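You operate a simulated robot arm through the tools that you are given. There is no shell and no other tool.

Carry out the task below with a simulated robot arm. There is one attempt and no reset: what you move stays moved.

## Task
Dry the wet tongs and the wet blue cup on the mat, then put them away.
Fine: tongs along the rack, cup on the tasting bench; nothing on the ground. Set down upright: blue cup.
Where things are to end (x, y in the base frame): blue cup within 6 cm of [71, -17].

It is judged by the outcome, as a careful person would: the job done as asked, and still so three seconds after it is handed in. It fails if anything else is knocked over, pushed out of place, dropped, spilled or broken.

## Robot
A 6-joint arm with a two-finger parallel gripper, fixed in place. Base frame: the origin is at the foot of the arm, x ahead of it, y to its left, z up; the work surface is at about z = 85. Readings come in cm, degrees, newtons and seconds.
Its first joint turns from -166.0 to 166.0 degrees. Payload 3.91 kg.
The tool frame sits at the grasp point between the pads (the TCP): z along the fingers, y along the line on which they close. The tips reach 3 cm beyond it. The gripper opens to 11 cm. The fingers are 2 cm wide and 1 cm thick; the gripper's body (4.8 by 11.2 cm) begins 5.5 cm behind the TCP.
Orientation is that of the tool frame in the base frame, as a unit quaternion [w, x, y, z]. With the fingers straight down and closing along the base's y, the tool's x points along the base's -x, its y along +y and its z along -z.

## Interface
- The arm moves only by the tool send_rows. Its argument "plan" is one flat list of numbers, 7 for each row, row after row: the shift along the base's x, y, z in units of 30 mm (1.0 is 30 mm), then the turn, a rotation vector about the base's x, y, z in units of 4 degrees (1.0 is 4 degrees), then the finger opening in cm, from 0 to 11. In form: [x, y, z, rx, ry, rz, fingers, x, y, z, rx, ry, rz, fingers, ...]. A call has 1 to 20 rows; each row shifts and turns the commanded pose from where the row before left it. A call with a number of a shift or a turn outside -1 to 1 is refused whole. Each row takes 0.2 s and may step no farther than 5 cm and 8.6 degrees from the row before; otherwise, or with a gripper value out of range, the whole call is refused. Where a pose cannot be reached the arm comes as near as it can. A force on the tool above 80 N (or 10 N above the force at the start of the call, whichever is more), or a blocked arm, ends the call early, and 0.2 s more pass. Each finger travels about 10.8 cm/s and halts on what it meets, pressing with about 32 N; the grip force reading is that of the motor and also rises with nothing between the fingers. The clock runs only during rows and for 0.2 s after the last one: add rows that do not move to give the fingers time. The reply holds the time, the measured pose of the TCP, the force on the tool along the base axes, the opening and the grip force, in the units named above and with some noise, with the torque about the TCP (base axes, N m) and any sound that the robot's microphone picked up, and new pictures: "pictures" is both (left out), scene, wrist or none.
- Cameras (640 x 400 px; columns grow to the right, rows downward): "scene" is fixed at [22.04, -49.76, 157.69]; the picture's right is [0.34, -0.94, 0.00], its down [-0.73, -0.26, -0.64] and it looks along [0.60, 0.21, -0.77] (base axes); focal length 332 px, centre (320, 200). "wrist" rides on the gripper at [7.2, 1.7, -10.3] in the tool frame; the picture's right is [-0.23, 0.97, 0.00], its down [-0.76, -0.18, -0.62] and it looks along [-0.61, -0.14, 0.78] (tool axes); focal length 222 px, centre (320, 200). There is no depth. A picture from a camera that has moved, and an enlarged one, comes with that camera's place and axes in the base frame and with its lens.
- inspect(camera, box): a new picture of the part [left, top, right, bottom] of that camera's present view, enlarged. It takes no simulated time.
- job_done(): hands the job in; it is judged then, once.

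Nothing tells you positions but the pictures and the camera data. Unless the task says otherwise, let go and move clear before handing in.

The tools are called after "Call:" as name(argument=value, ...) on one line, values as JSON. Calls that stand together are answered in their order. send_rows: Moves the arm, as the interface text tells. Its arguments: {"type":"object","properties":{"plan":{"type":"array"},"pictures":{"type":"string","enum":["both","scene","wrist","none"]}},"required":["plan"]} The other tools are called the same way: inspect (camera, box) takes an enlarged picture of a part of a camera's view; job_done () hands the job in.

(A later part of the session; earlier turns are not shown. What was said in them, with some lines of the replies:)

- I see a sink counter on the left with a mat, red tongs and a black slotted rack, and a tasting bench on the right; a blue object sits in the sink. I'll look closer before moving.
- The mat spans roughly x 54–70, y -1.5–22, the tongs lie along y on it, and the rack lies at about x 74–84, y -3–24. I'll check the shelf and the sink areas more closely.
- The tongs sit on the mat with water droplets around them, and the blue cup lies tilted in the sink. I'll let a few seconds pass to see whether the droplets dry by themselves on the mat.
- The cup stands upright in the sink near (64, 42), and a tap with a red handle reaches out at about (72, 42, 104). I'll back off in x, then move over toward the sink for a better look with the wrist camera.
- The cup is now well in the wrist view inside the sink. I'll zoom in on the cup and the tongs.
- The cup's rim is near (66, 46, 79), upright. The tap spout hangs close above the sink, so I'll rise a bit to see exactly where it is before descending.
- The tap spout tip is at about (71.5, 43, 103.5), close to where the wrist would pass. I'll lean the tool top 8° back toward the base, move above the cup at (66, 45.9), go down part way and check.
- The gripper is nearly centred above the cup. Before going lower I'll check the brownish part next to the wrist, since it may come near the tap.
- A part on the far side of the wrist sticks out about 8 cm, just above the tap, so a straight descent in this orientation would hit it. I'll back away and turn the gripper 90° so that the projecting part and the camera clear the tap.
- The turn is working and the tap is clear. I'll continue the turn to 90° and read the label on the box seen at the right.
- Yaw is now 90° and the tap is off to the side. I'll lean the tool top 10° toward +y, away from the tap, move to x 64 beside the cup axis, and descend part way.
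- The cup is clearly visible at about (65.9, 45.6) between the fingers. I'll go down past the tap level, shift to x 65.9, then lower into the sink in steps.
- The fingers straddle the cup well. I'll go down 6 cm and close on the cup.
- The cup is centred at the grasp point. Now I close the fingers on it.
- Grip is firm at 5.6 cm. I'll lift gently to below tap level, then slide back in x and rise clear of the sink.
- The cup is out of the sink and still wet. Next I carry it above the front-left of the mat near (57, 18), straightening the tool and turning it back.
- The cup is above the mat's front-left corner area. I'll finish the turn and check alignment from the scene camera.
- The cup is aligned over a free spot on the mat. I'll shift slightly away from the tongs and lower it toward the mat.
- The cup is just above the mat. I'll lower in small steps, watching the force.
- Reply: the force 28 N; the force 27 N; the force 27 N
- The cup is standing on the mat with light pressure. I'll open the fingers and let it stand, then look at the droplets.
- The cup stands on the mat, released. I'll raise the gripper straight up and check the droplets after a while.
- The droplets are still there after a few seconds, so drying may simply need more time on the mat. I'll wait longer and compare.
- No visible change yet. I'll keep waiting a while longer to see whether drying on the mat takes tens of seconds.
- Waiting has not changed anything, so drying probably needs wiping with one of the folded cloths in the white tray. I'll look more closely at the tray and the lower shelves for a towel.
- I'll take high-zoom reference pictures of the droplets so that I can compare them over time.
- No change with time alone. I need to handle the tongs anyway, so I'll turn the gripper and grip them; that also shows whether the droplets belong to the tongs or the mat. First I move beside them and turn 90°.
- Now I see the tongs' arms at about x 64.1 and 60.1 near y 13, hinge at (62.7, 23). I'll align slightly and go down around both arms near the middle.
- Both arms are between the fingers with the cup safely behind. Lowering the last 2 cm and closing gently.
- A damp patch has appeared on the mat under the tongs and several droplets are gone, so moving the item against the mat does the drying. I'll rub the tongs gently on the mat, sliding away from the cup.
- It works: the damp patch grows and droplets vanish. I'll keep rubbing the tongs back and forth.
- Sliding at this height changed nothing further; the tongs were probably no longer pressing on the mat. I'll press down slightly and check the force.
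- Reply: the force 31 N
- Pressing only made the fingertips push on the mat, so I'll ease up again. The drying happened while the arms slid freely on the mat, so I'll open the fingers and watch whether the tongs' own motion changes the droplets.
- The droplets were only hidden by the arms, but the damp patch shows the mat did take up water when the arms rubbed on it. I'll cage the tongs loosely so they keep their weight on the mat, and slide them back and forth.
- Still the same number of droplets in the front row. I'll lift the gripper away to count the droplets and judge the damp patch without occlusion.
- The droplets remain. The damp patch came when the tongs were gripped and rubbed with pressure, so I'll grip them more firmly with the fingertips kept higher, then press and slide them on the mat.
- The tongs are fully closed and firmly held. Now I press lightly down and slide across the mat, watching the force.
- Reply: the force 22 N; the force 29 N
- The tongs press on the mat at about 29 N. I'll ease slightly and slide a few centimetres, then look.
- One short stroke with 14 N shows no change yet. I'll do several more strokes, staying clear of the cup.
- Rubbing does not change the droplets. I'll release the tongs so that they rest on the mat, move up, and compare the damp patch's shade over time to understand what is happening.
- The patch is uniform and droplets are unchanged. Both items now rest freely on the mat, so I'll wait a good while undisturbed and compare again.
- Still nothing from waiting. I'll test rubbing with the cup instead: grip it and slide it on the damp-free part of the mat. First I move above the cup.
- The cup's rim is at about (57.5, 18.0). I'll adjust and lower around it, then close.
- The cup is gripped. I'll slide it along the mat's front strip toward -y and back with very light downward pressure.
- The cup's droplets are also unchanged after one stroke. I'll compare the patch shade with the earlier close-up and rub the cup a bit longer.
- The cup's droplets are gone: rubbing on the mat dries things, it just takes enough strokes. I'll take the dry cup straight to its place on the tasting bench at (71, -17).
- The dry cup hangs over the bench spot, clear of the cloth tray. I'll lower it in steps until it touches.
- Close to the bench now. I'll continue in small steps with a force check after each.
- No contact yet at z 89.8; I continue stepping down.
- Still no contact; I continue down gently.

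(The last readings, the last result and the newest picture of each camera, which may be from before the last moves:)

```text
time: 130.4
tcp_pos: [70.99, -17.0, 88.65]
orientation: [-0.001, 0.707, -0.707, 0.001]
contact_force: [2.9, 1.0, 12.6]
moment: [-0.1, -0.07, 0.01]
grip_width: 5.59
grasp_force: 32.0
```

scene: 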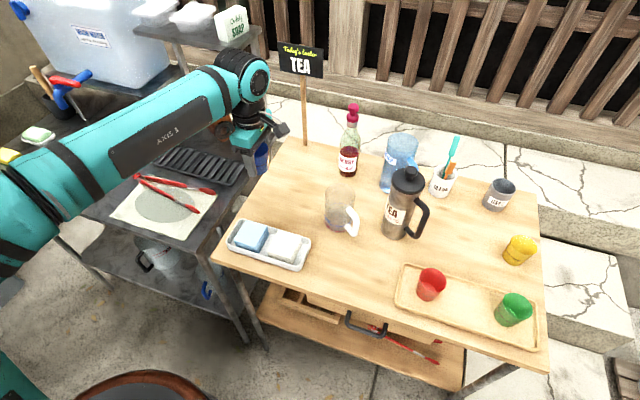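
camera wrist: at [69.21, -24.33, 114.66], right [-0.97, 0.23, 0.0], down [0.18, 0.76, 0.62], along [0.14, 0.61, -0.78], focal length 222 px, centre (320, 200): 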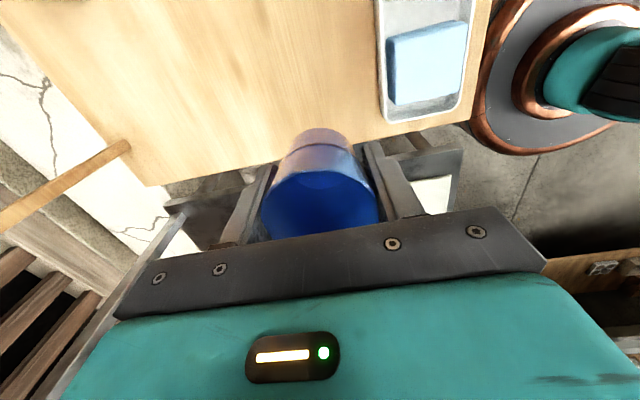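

The cup touches the bench (12.6 N). I release it and look.

Call:
send_rows(plan=[0, 0, 0, 0, 0, 0, 5.9, 0, 0, 0, 0, 0, 0, 6.5, 0, 0, 0, 0, 0, 0, 7.5, 0, 0, 0, 0, 0, 0, 8, 0, 0, 0, 0, 0, 0, 8], pictures="wrist")

Call:
inspect(camera="scene", box=[230, 160, 320, 230])

```text
time: 131.6
tcp_pos: [70.88, -16.95, 88.65]
orientation: [0.0, 0.708, -0.706, -0.001]
contact_force: [-1.1, 0.0, -0.6]
moment: [0.01, 0.05, -0.03]
grip_width: 7.98
grasp_force: 0.1
camera wrist: at [69.19, -24.19, 98.99], right [-0.97, 0.23, 0.0], down [0.18, 0.76, 0.62], along [0.14, 0.61, -0.78], focal length 222 px, centre (320, 200)
```

wrist: 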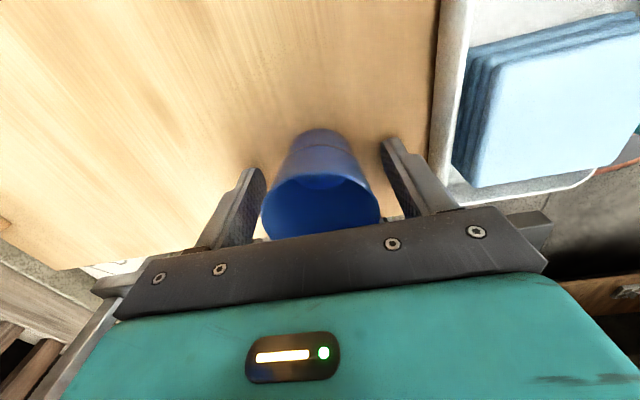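

```text
5.71 times, centred on (275, 195) of scene
camera zoom: at [22.04, -49.76, 157.69], right [0.34, -0.94, 0.0], down [-0.73, -0.26, -0.64], along [0.6, 0.21, -0.77], focal length 1897 px, centre (577, 229)
```

zoom: 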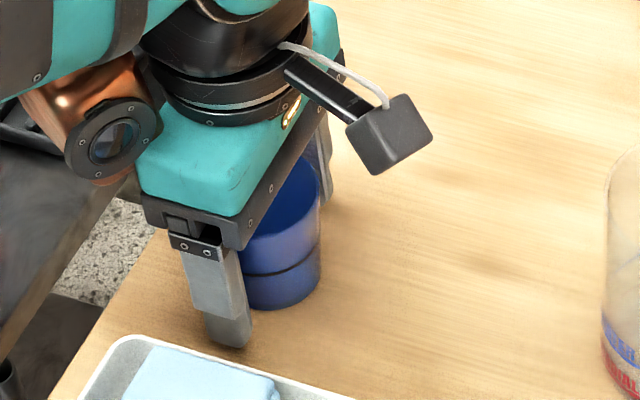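

The cup stands free. I'll rise straight up and then check the cup and return to the tongs.

Call:
send_rows(plan=[0, 0, 0.5, 0, 0, 0, 8, 0, 0, 1, 0, 0, 0, 8, 0, 0, 1, 0, 0, 0, 8, 0, 0, 1, 0, 0, 0, 8, 0, 0, 1, 0, 0, 0, 8, 0, 0, 1, 0, 0, 0, 8, -0.3, 0.95, 0, 0, 0, 0, 8, -0.3, 0.95, 0, 0, 0, 0, 8, -0.3, 0.95, 0, 0, 0, 0, 8, -0.2, 0.95, 0, 0, 0, 0, 8, -0.2, 0.95, 0, 0, 0, 0, 8, -0.2, 0.95, 0, 0, 0, 0, 8, 0, 0.95, 0, 0, 0, 0, 8, 0, 0.95, 0, 0, 0, 0, 8, 0, 0.95, 0, 0, 0, 0, 8, 0, 0.95, 0, 0, 0, 0, 8, 0, 0, 0, 0, 0, 0, 8], pictures="both")

Call:
inspect(camera="wrist", box=[160, 0, 480, 220])

Call:
inspect(camera="scene", box=[90, 130, 310, 260])

```text
time: 135.2
tcp_pos: [66.5, 11.61, 105.09]
orientation: [0.0, 0.708, -0.706, 0.0]
contact_force: [-0.5, 0.1, -0.7]
moment: [0.01, -0.06, 0.03]
grip_width: 8.0
grasp_force: 0.0
camera wrist: at [64.73, 4.31, 115.46], right [-0.97, 0.23, 0.0], down [0.18, 0.76, 0.62], along [0.14, 0.61, -0.78], focal length 222 px, centre (320, 200)
```

scene: 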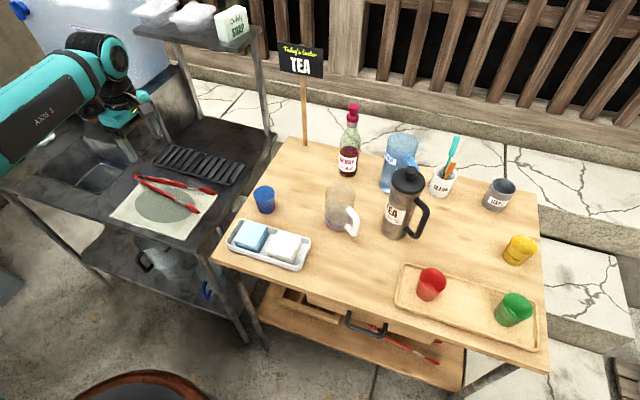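
wrist: 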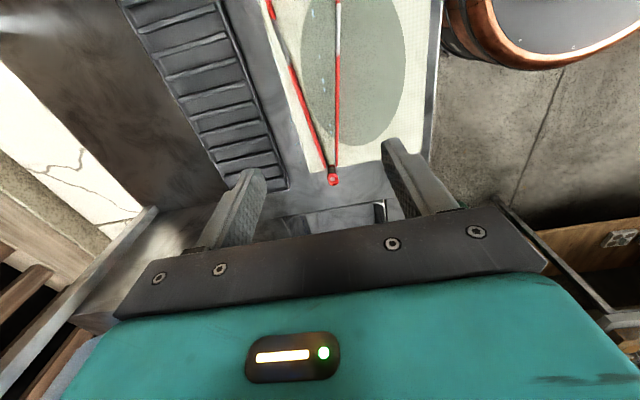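

```text
1.82 times, centred on (320, 110) of wrist
camera zoom: at [64.73, 4.31, 115.46], right [-0.97, 0.23, 0.0], down [0.18, 0.76, 0.62], along [0.14, 0.61, -0.78], focal length 404 px, centre (320, 364)
```

zoom: 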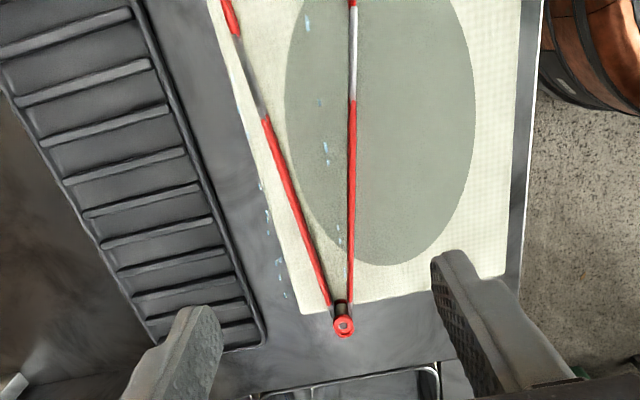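

```text
2.91 times, centred on (200, 195) of scene
camera zoom: at [22.04, -49.76, 157.69], right [0.34, -0.94, 0.0], down [-0.73, -0.26, -0.64], along [0.6, 0.21, -0.77], focal length 966 px, centre (669, 214)
```

zoom: 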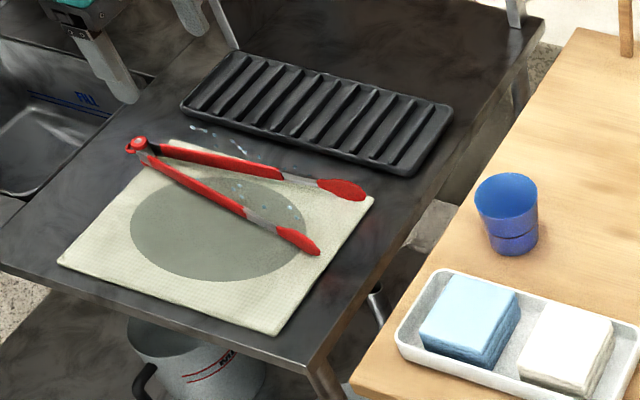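

The cup stands upright on the bench. Now the tongs: I'll grip them closed again, press them on the mat and rub with longer strokes, as worked for the cup.

Call:
send_rows(plan=[0, 0, -1, 0, 0, -0.5, 8, 0, 0, -1, 0, 0, 0, 8, 0, 0, -1, 0, 0, 0, 8, 0, 0, -1, 0, 0, 0, 8, 0, 0, -1, 0, 0, 0, 8, 0, 0, -0.17, 0, 0, 0, 8, 0, 0, 0, 0, 0, 0, 6, 0, 0, 0, 0, 0, 0, 4, 0, 0, 0, 0, 0, 0, 2, 0, 0, 0, 0, 0, 0, 1, 0, 0, 0, 0, 0, 0, 1, 0, 0, 0, 0, 0, 0, 1], pictures="none")

Call:
send_rows(plan=[0, 0, -0.1, 0, 0, 0, 1, 0, 0, 0, 0, 0, 0, 1], pictures="none")

Call:
inspect(camera="scene", box=[90, 160, 230, 240])

```text
time: 137.8
tcp_pos: [66.41, 11.53, 89.69]
orientation: [0.0, -0.695, 0.719, 0.0]
contact_force: [0.6, 0.0, 0.2]
moment: [0.04, -0.01, -0.01]
grip_width: 1.1
grasp_force: 32.2
```

```text
time: 138.4
tcp_pos: [66.34, 11.6, 89.51]
orientation: [0.001, -0.696, 0.719, 0.0]
contact_force: [-0.4, -2.6, 28.3]
moment: [0.16, 0.05, 0.02]
grip_width: 1.14
grasp_force: 31.7
```

```text
4.57 times, centred on (160, 200) of scene
camera zoom: at [22.04, -49.76, 157.69], right [0.34, -0.94, 0.0], down [-0.73, -0.26, -0.64], along [0.6, 0.21, -0.77], focal length 1518 px, centre (1051, 200)
```

zoom: 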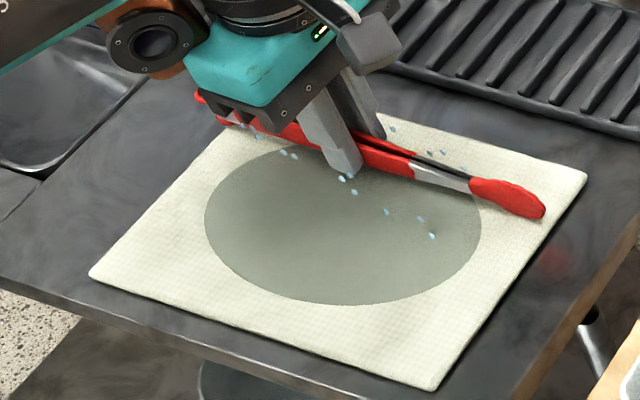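

Pressed at about 28 N with the fingertips off the mat. Now long strokes across the mat.

Call:
send_rows(plan=[-0.3, 0, 0, 0, 0, 0, 1, -0.3, 0, 0, 0, 0, 0, 1, -0.3, 0, 0, 0, 0, 0, 1, -0.3, 0, 0, 0, 0, 0, 1, -0.3, 0, 0, 0, 0, 0, 1, -0.3, 0, 0, 0, 0, 0, 1, 0.3, 0, 0, 0, 0, 0, 1, 0.3, 0, 0, 0, 0, 0, 1, 0.3, 0, 0, 0, 0, 0, 1, 0.3, 0, 0, 0, 0, 0, 1, 0.3, 0, 0, 0, 0, 0, 1, -0.3, 0, 0, 0, 0, 0, 1, -0.3, 0, 0, 0, 0, 0, 1, -0.3, 0, 0, 0, 0, 0, 1, -0.3, 0, 0, 0, 0, 0, 1, -0.3, 0, 0, 0, 0, 0, 1, 0, 0, 0, 0, 0, 0, 1], pictures="wrist")

Call:
inspect(camera="scene", box=[90, 160, 230, 240])

```text
time: 142.0
tcp_pos: [61.05, 11.54, 89.3]
orientation: [0.0, -0.696, 0.718, 0.0]
contact_force: [3.5, -0.7, 11.0]
moment: [-0.09, -0.1, 0.05]
grip_width: 1.09
grasp_force: 31.9
camera wrist: at [59.06, 4.44, 99.65], right [-0.97, 0.26, 0.0], down [0.2, 0.76, 0.62], along [0.16, 0.6, -0.78], focal length 222 px, centre (320, 200)
```

wrist: 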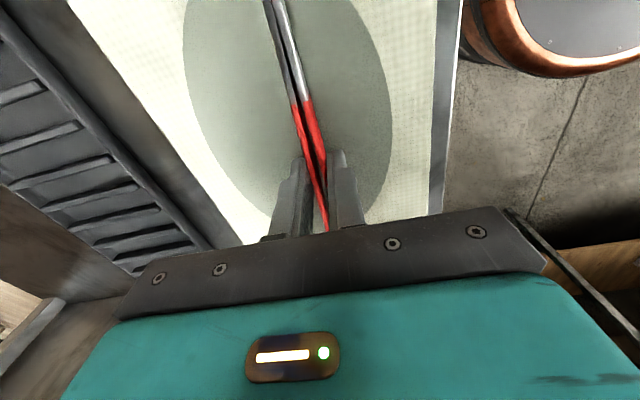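

```text
4.57 times, centred on (160, 200) of scene
camera zoom: at [22.04, -49.76, 157.69], right [0.34, -0.94, 0.0], down [-0.73, -0.26, -0.64], along [0.6, 0.21, -0.77], focal length 1518 px, centre (1051, 200)
```

zoom: 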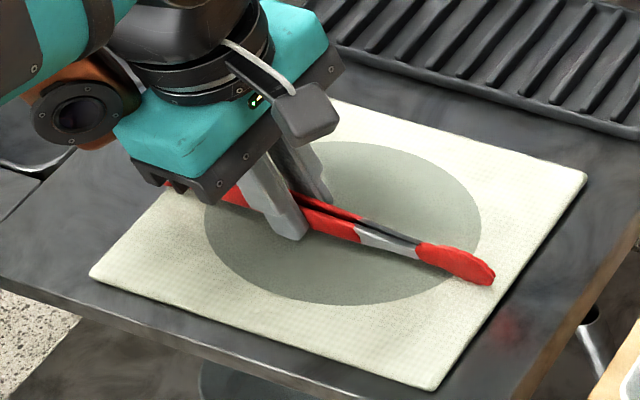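

The tongs' droplets are gone too. I'll lift them without letting go on the damp mat and carry them over the rack, centred near (79, 10.4), aligned with its length.

Call:
send_rows(plan=[0, 0, 0.5, 0, 0, 0, 1, 0, 0, 1, 0, 0, 0, 1, 0, 0, 1, 0, 0, 0, 1, 0.8, -0.1, 0, 0, 0, 0.47, 1, 0.8, -0.1, 0, 0, 0, 0, 1, 0.8, -0.1, 0, 0, 0, 0, 1, 0.8, -0.07, 0, 0, 0, 0, 1, 0.8, 0, 0, 0, 0, 0, 1, 0.8, 0, 0, 0, 0, 0, 1, 0.8, 0, 0, 0, 0, 0, 1, 0.38, 0, 0, 0, 0, 0, 1, 0, 0, 0, 0, 0, 0, 1], pictures="both")

Call:
inspect(camera="scene", box=[90, 120, 270, 230])

Call:
inspect(camera="wrist", box=[160, 0, 480, 220])

```text
time: 144.6
tcp_pos: [79.11, 10.56, 96.94]
orientation: [0.0, -0.707, 0.707, 0.001]
contact_force: [0.5, 1.0, -2.0]
moment: [0.02, 0.0, 0.01]
grip_width: 1.09
grasp_force: 33.0
camera wrist: at [77.32, 3.32, 107.23], right [-0.97, 0.23, 0.0], down [0.18, 0.76, 0.62], along [0.14, 0.61, -0.78], focal length 222 px, centre (320, 200)
```

scene: 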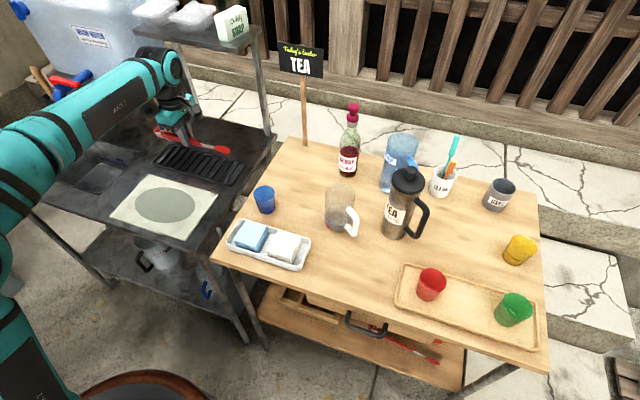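
wrist: 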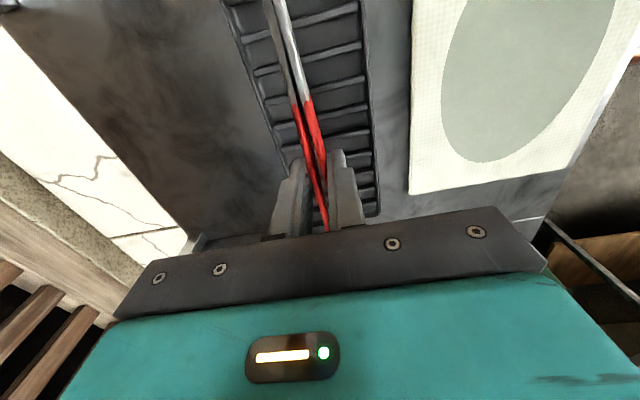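

```text
3.56 times, centred on (180, 175) of scene
camera zoom: at [22.04, -49.76, 157.69], right [0.34, -0.94, 0.0], down [-0.73, -0.26, -0.64], along [0.6, 0.21, -0.77], focal length 1180 px, centre (818, 289)
```

zoom: 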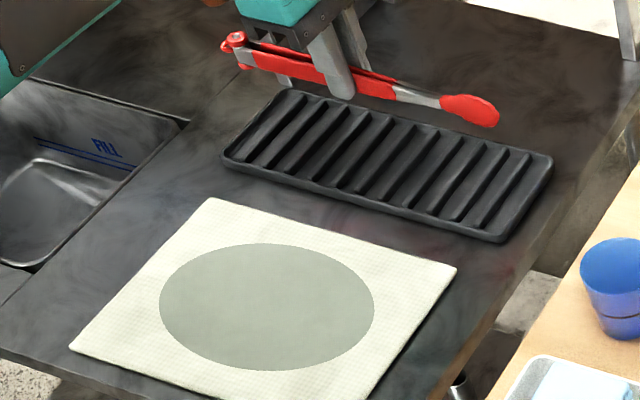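

```text
1.82 times, centred on (320, 110) of wrist
camera zoom: at [77.32, 3.32, 107.23], right [-0.97, 0.23, 0.0], down [0.18, 0.76, 0.62], along [0.14, 0.61, -0.78], focal length 404 px, centre (320, 364)
```

zoom: 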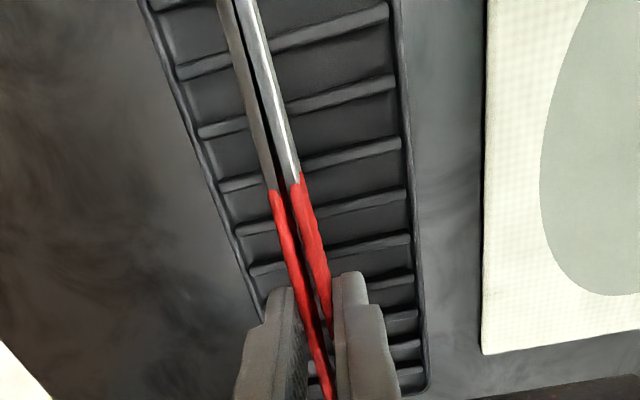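

The tongs hang lengthwise over the rack, well centred. I'll lower them close to the ribs and then in small steps until they touch.

Call:
send_rows(plan=[-0.07, -0.05, -0.7, 0, 0, 0, 1, 0, 0, -0.7, 0, 0, 0, 1, 0, 0, -0.45, 0, 0, 0, 1, 0, 0, 0, 0, 0, 0, 1], pictures="none")

Call:
inspect(camera="scene", box=[140, 130, 260, 200])

```text
time: 145.6
tcp_pos: [78.94, 10.43, 91.17]
orientation: [0.0, -0.706, 0.708, 0.001]
contact_force: [-0.2, 0.4, -1.3]
moment: [0.01, 0.0, 0.0]
grip_width: 1.12
grasp_force: 31.6
```

```text
5.33 times, centred on (200, 165) of scene
camera zoom: at [22.04, -49.76, 157.69], right [0.34, -0.94, 0.0], down [-0.73, -0.26, -0.64], along [0.6, 0.21, -0.77], focal length 1771 px, centre (960, 387)
```

zoom: 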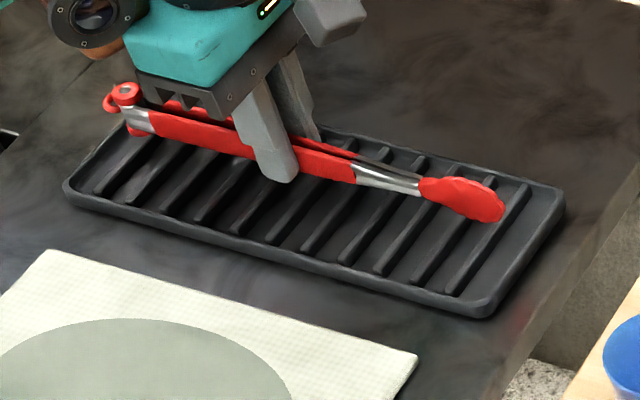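

Nicely aligned over the rack. Small steps down now.

Call:
send_rows(plan=[0, 0, -0.15, 0, 0, 0, 1, 0, 0, 0, 0, 0, 0, 1], pictures="none")

```text
time: 146.2
tcp_pos: [78.93, 10.49, 90.82]
orientation: [0.0, 0.707, -0.707, 0.0]
contact_force: [0.6, 0.3, -1.2]
moment: [0.05, -0.01, 0.01]
grip_width: 1.1
grasp_force: 31.7
```

Call:
send_rows(plan=[0, 0, -0.1, 0, 0, 0, 1, 0, 0, 0, 0, 0, 0, 1], pictures="none")

```text
time: 146.8
tcp_pos: [78.77, 10.31, 90.45]
orientation: [0.0, 0.707, -0.707, 0.0]
contact_force: [-0.2, 0.3, -1.5]
moment: [0.02, -0.03, 0.01]
grip_width: 1.1
grasp_force: 31.5
```

Call:
send_rows(plan=[0, 0, -0.08, 0, 0, 0, 1, 0, 0, 0, 0, 0, 0, 1], pictures="none")

```text
time: 147.4
tcp_pos: [78.83, 10.32, 90.19]
orientation: [0.0, 0.707, -0.707, -0.001]
contact_force: [-0.2, -0.2, -1.8]
moment: [0.04, 0.0, 0.0]
grip_width: 1.1
grasp_force: 31.3
```

Call:
send_rows(plan=[0, 0, -0.08, 0, 0, 0, 1, 0, 0, 0, 0, 0, 0, 1], pictures="none")

Call:
inspect(camera="scene", box=[140, 130, 260, 200])

```text
time: 148.0
tcp_pos: [78.79, 10.38, 90.07]
orientation: [0.0, -0.707, 0.707, 0.001]
contact_force: [0.1, -0.2, -1.4]
moment: [0.06, 0.02, 0.0]
grip_width: 1.09
grasp_force: 31.5
```

```text
5.33 times, centred on (200, 165) of scene
camera zoom: at [22.04, -49.76, 157.69], right [0.34, -0.94, 0.0], down [-0.73, -0.26, -0.64], along [0.6, 0.21, -0.77], focal length 1771 px, centre (960, 387)
```

zoom: 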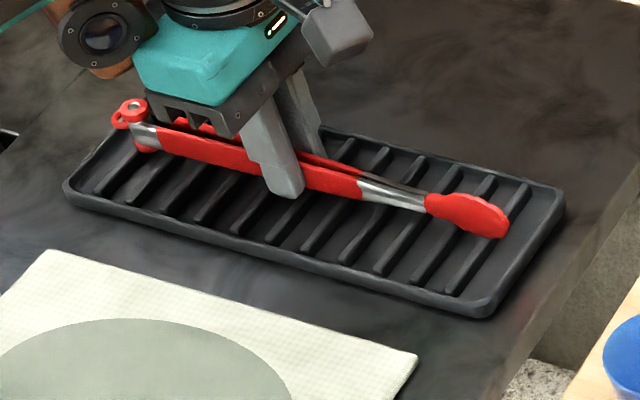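

Not touching yet; continuing.

Call:
send_rows(plan=[0, 0, -0.08, 0, 0, 0, 1, 0, 0, 0, 0, 0, 0, 1], pictures="none")

```text
time: 148.6
tcp_pos: [78.85, 10.33, 89.77]
orientation: [0.0, 0.707, -0.707, 0.0]
contact_force: [-0.4, 0.0, -0.9]
moment: [0.03, 0.02, 0.01]
grip_width: 1.14
grasp_force: 31.7
```

Call:
send_rows(plan=[0, 0, -0.06, 0, 0, 0, 1, 0, 0, 0, 0, 0, 0, 1], pictures="none")

```text
time: 149.2
tcp_pos: [78.94, 10.25, 89.69]
orientation: [0.0, -0.707, 0.707, 0.0]
contact_force: [-0.3, -0.2, -1.0]
moment: [-0.02, 0.01, 0.0]
grip_width: 1.11
grasp_force: 32.1
```

Call:
send_rows(plan=[0, 0, -0.06, 0, 0, 0, 1, 0, 0, 0, 0, 0, 0, 1], pictures="none")

```text
time: 149.8
tcp_pos: [78.71, 10.25, 89.5]
orientation: [0.001, 0.707, -0.707, 0.0]
contact_force: [0.4, 0.2, -0.9]
moment: [0.04, 0.04, -0.02]
grip_width: 1.13
grasp_force: 31.7
```

Call:
send_rows(plan=[0, 0, -0.06, 0, 0, 0, 1, 0, 0, 0, 0, 0, 0, 1], pictures="none")

Call:
inspect(camera="scene", box=[140, 130, 260, 200])

```text
time: 150.4
tcp_pos: [78.75, 10.3, 89.44]
orientation: [0.0, 0.707, -0.707, 0.0]
contact_force: [3.7, 3.5, 14.1]
moment: [0.0, -0.08, 0.0]
grip_width: 1.11
grasp_force: 31.8
```

```text
5.33 times, centred on (200, 165) of scene
camera zoom: at [22.04, -49.76, 157.69], right [0.34, -0.94, 0.0], down [-0.73, -0.26, -0.64], along [0.6, 0.21, -0.77], focal length 1771 px, centre (960, 387)
```

zoom: 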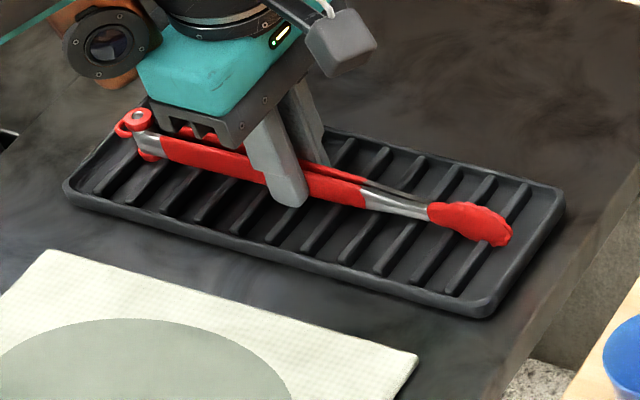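

The tongs rest on the rack (14 N). I'll open slowly only as far as the tongs' natural width so the fingers don't touch the rack's rim.

Call:
send_rows(plan=[0, 0, 0, 0, 0, 0, 1.6, 0, 0, 0, 0, 0, 0, 2.2, 0, 0, 0, 0, 0, 0, 3, 0, 0, 0, 0, 0, 0, 3.8, 0, 0, 0, 0, 0, 0, 4.6, 0, 0, 0, 0, 0, 0, 5.4, 0, 0, 0, 0, 0, 0, 5.6, 0, 0, 0, 0, 0, 0, 5.6], pictures="wrist")

Call:
inspect(camera="scene", box=[140, 130, 260, 200])

Call:
inspect(camera="wrist", box=[160, 0, 480, 240])

```text
time: 152.2
tcp_pos: [78.81, 10.29, 89.25]
orientation: [0.0, 0.707, -0.707, 0.0]
contact_force: [0.5, 0.5, -0.5]
moment: [0.0, 0.02, -0.01]
grip_width: 5.6
grasp_force: 0.1
camera wrist: at [77.05, 3.02, 99.65], right [-0.97, 0.23, 0.0], down [0.18, 0.76, 0.62], along [0.14, 0.61, -0.78], focal length 222 px, centre (320, 200)
```

wrist: 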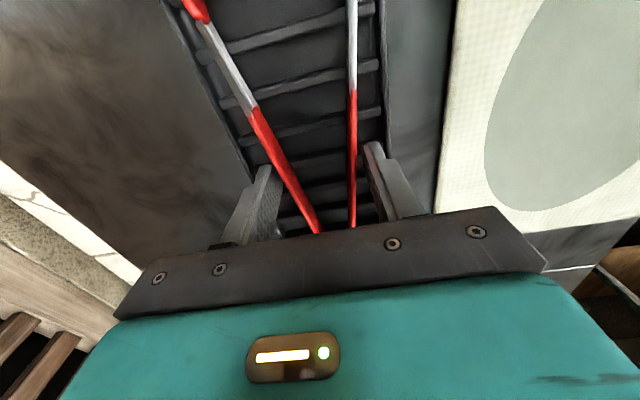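

```text
5.33 times, centred on (200, 165) of scene
camera zoom: at [22.04, -49.76, 157.69], right [0.34, -0.94, 0.0], down [-0.73, -0.26, -0.64], along [0.6, 0.21, -0.77], focal length 1771 px, centre (960, 387)
```

zoom: 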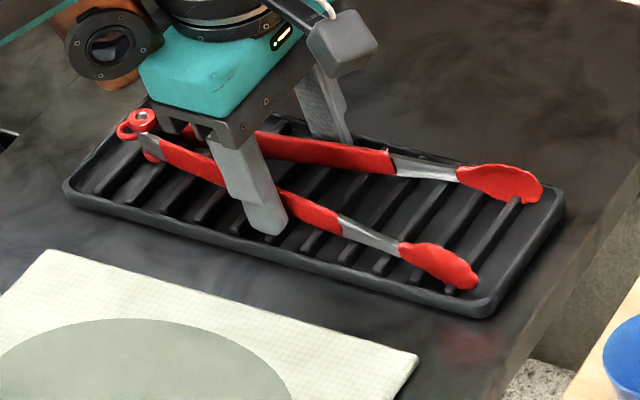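

```text
1.67 times, centred on (320, 120) of wrist
camera zoom: at [77.05, 3.02, 99.65], right [-0.97, 0.23, 0.0], down [0.18, 0.76, 0.62], along [0.14, 0.61, -0.78], focal length 370 px, centre (320, 333)
```

zoom: 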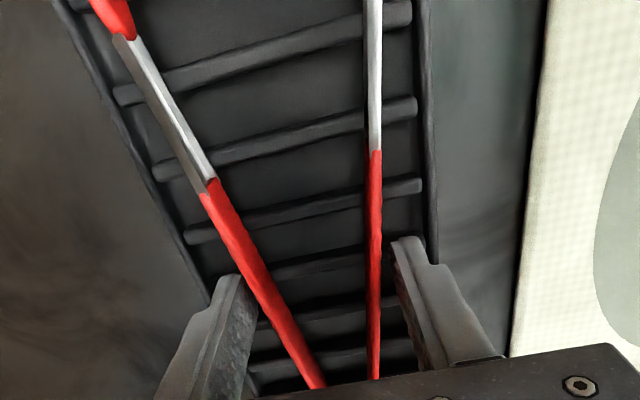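

The tongs sprang open and lie lengthwise inside the rack. I'll rise straight up and clear away.

Call:
send_rows(plan=[0, 0, 0.3, 0, 0, 0, 5.6, 0, 0, 0.5, 0, 0, 0, 5.6, 0, 0, 1, 0, 0, 0, 5.6, 0, 0, 1, 0, 0, 0, 5.6, 0, 0, 1, 0, 0, 0, 5.6, 0, 0, 1, 0, 0, 0, 5.6, -1, 0, 0.5, 0, 0, 0, 5.6, -1, 0, 0, 0, 0, 0, 5.6, -1, 0, 0, 0, 0, 0, 5.6, -1, 0, 0, 0, 0, 0, 5.6, -1, 0, 0, 0, 0, 0, 5.6, 0, 0, 0, 0, 0, 0, 5.6], pictures="both")

Call:
inspect(camera="scene", box=[140, 130, 260, 200])

Call:
inspect(camera="scene", box=[220, 160, 360, 260])

Call:
inspect(camera="scene", box=[90, 130, 270, 250])

```text
time: 154.8
tcp_pos: [63.86, 10.32, 105.18]
orientation: [0.0, -0.707, 0.707, -0.001]
contact_force: [0.0, 0.3, 0.0]
moment: [0.0, 0.04, 0.03]
grip_width: 5.6
grasp_force: 0.1
camera wrist: at [62.08, 3.03, 115.57], right [-0.97, 0.23, 0.0], down [0.18, 0.76, 0.62], along [0.14, 0.61, -0.78], focal length 222 px, centre (320, 200)
```

scene: 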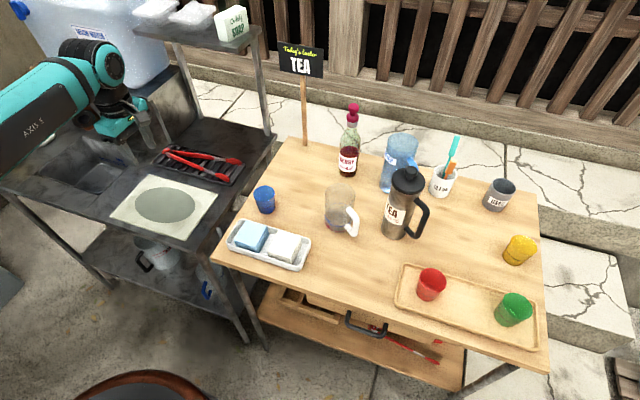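
wrist: 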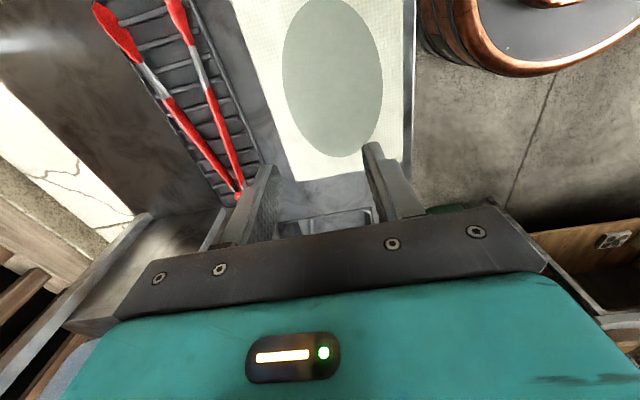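

```text
5.33 times, centred on (200, 165) of scene
camera zoom: at [22.04, -49.76, 157.69], right [0.34, -0.94, 0.0], down [-0.73, -0.26, -0.64], along [0.6, 0.21, -0.77], focal length 1771 px, centre (960, 387)
```

zoom: 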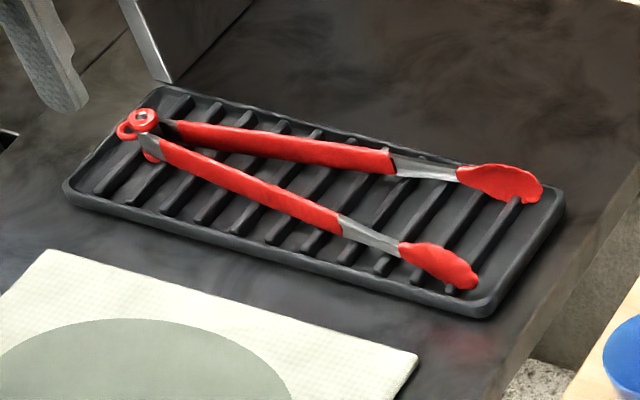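

```text
4.00 times, centred on (290, 210) of scene
camera zoom: at [22.04, -49.76, 157.69], right [0.34, -0.94, 0.0], down [-0.73, -0.26, -0.64], along [0.6, 0.21, -0.77], focal length 1328 px, centre (440, 160)
```

zoom: 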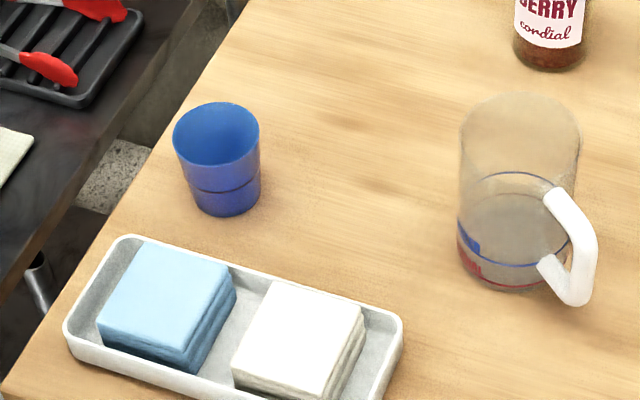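

```text
3.33 times, centred on (180, 190) of scene
camera zoom: at [22.04, -49.76, 157.69], right [0.34, -0.94, 0.0], down [-0.73, -0.26, -0.64], along [0.6, 0.21, -0.77], focal length 1107 px, centre (787, 233)
```

zoom: 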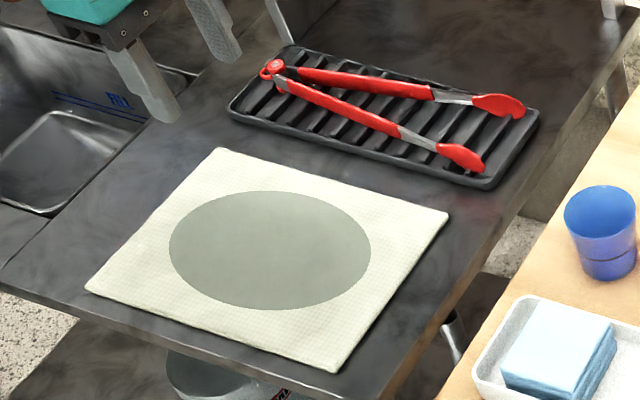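

Everything is in place: the dry tongs lie lengthwise in the rack, and the dry blue cup stands upright on the bench at about (71, -17). The gripper is clear and nothing else has moved, so I'm handing the job in.

Call:
job_done()

```text
The job is handed in.
```

The tongs and the blue cup are both dry and put away, and I've handed the job in.

- **Blue cup:** it stands upright on the tasting bench at about (71, -17), with no droplets showing.
- **Tongs:** they lie open, lengthwise inside the rack, also with no droplets showing.
- **Drying:** leaving the items on the mat did nothing, so I rubbed each one back and forth on it under light pressure until the droplets vanished. The mat now has a damp patch in the middle but has not shifted.
- **Everything else:** in the last pictures nothing else had moved, fallen or spilled. The gripper was empty and clear of both items.
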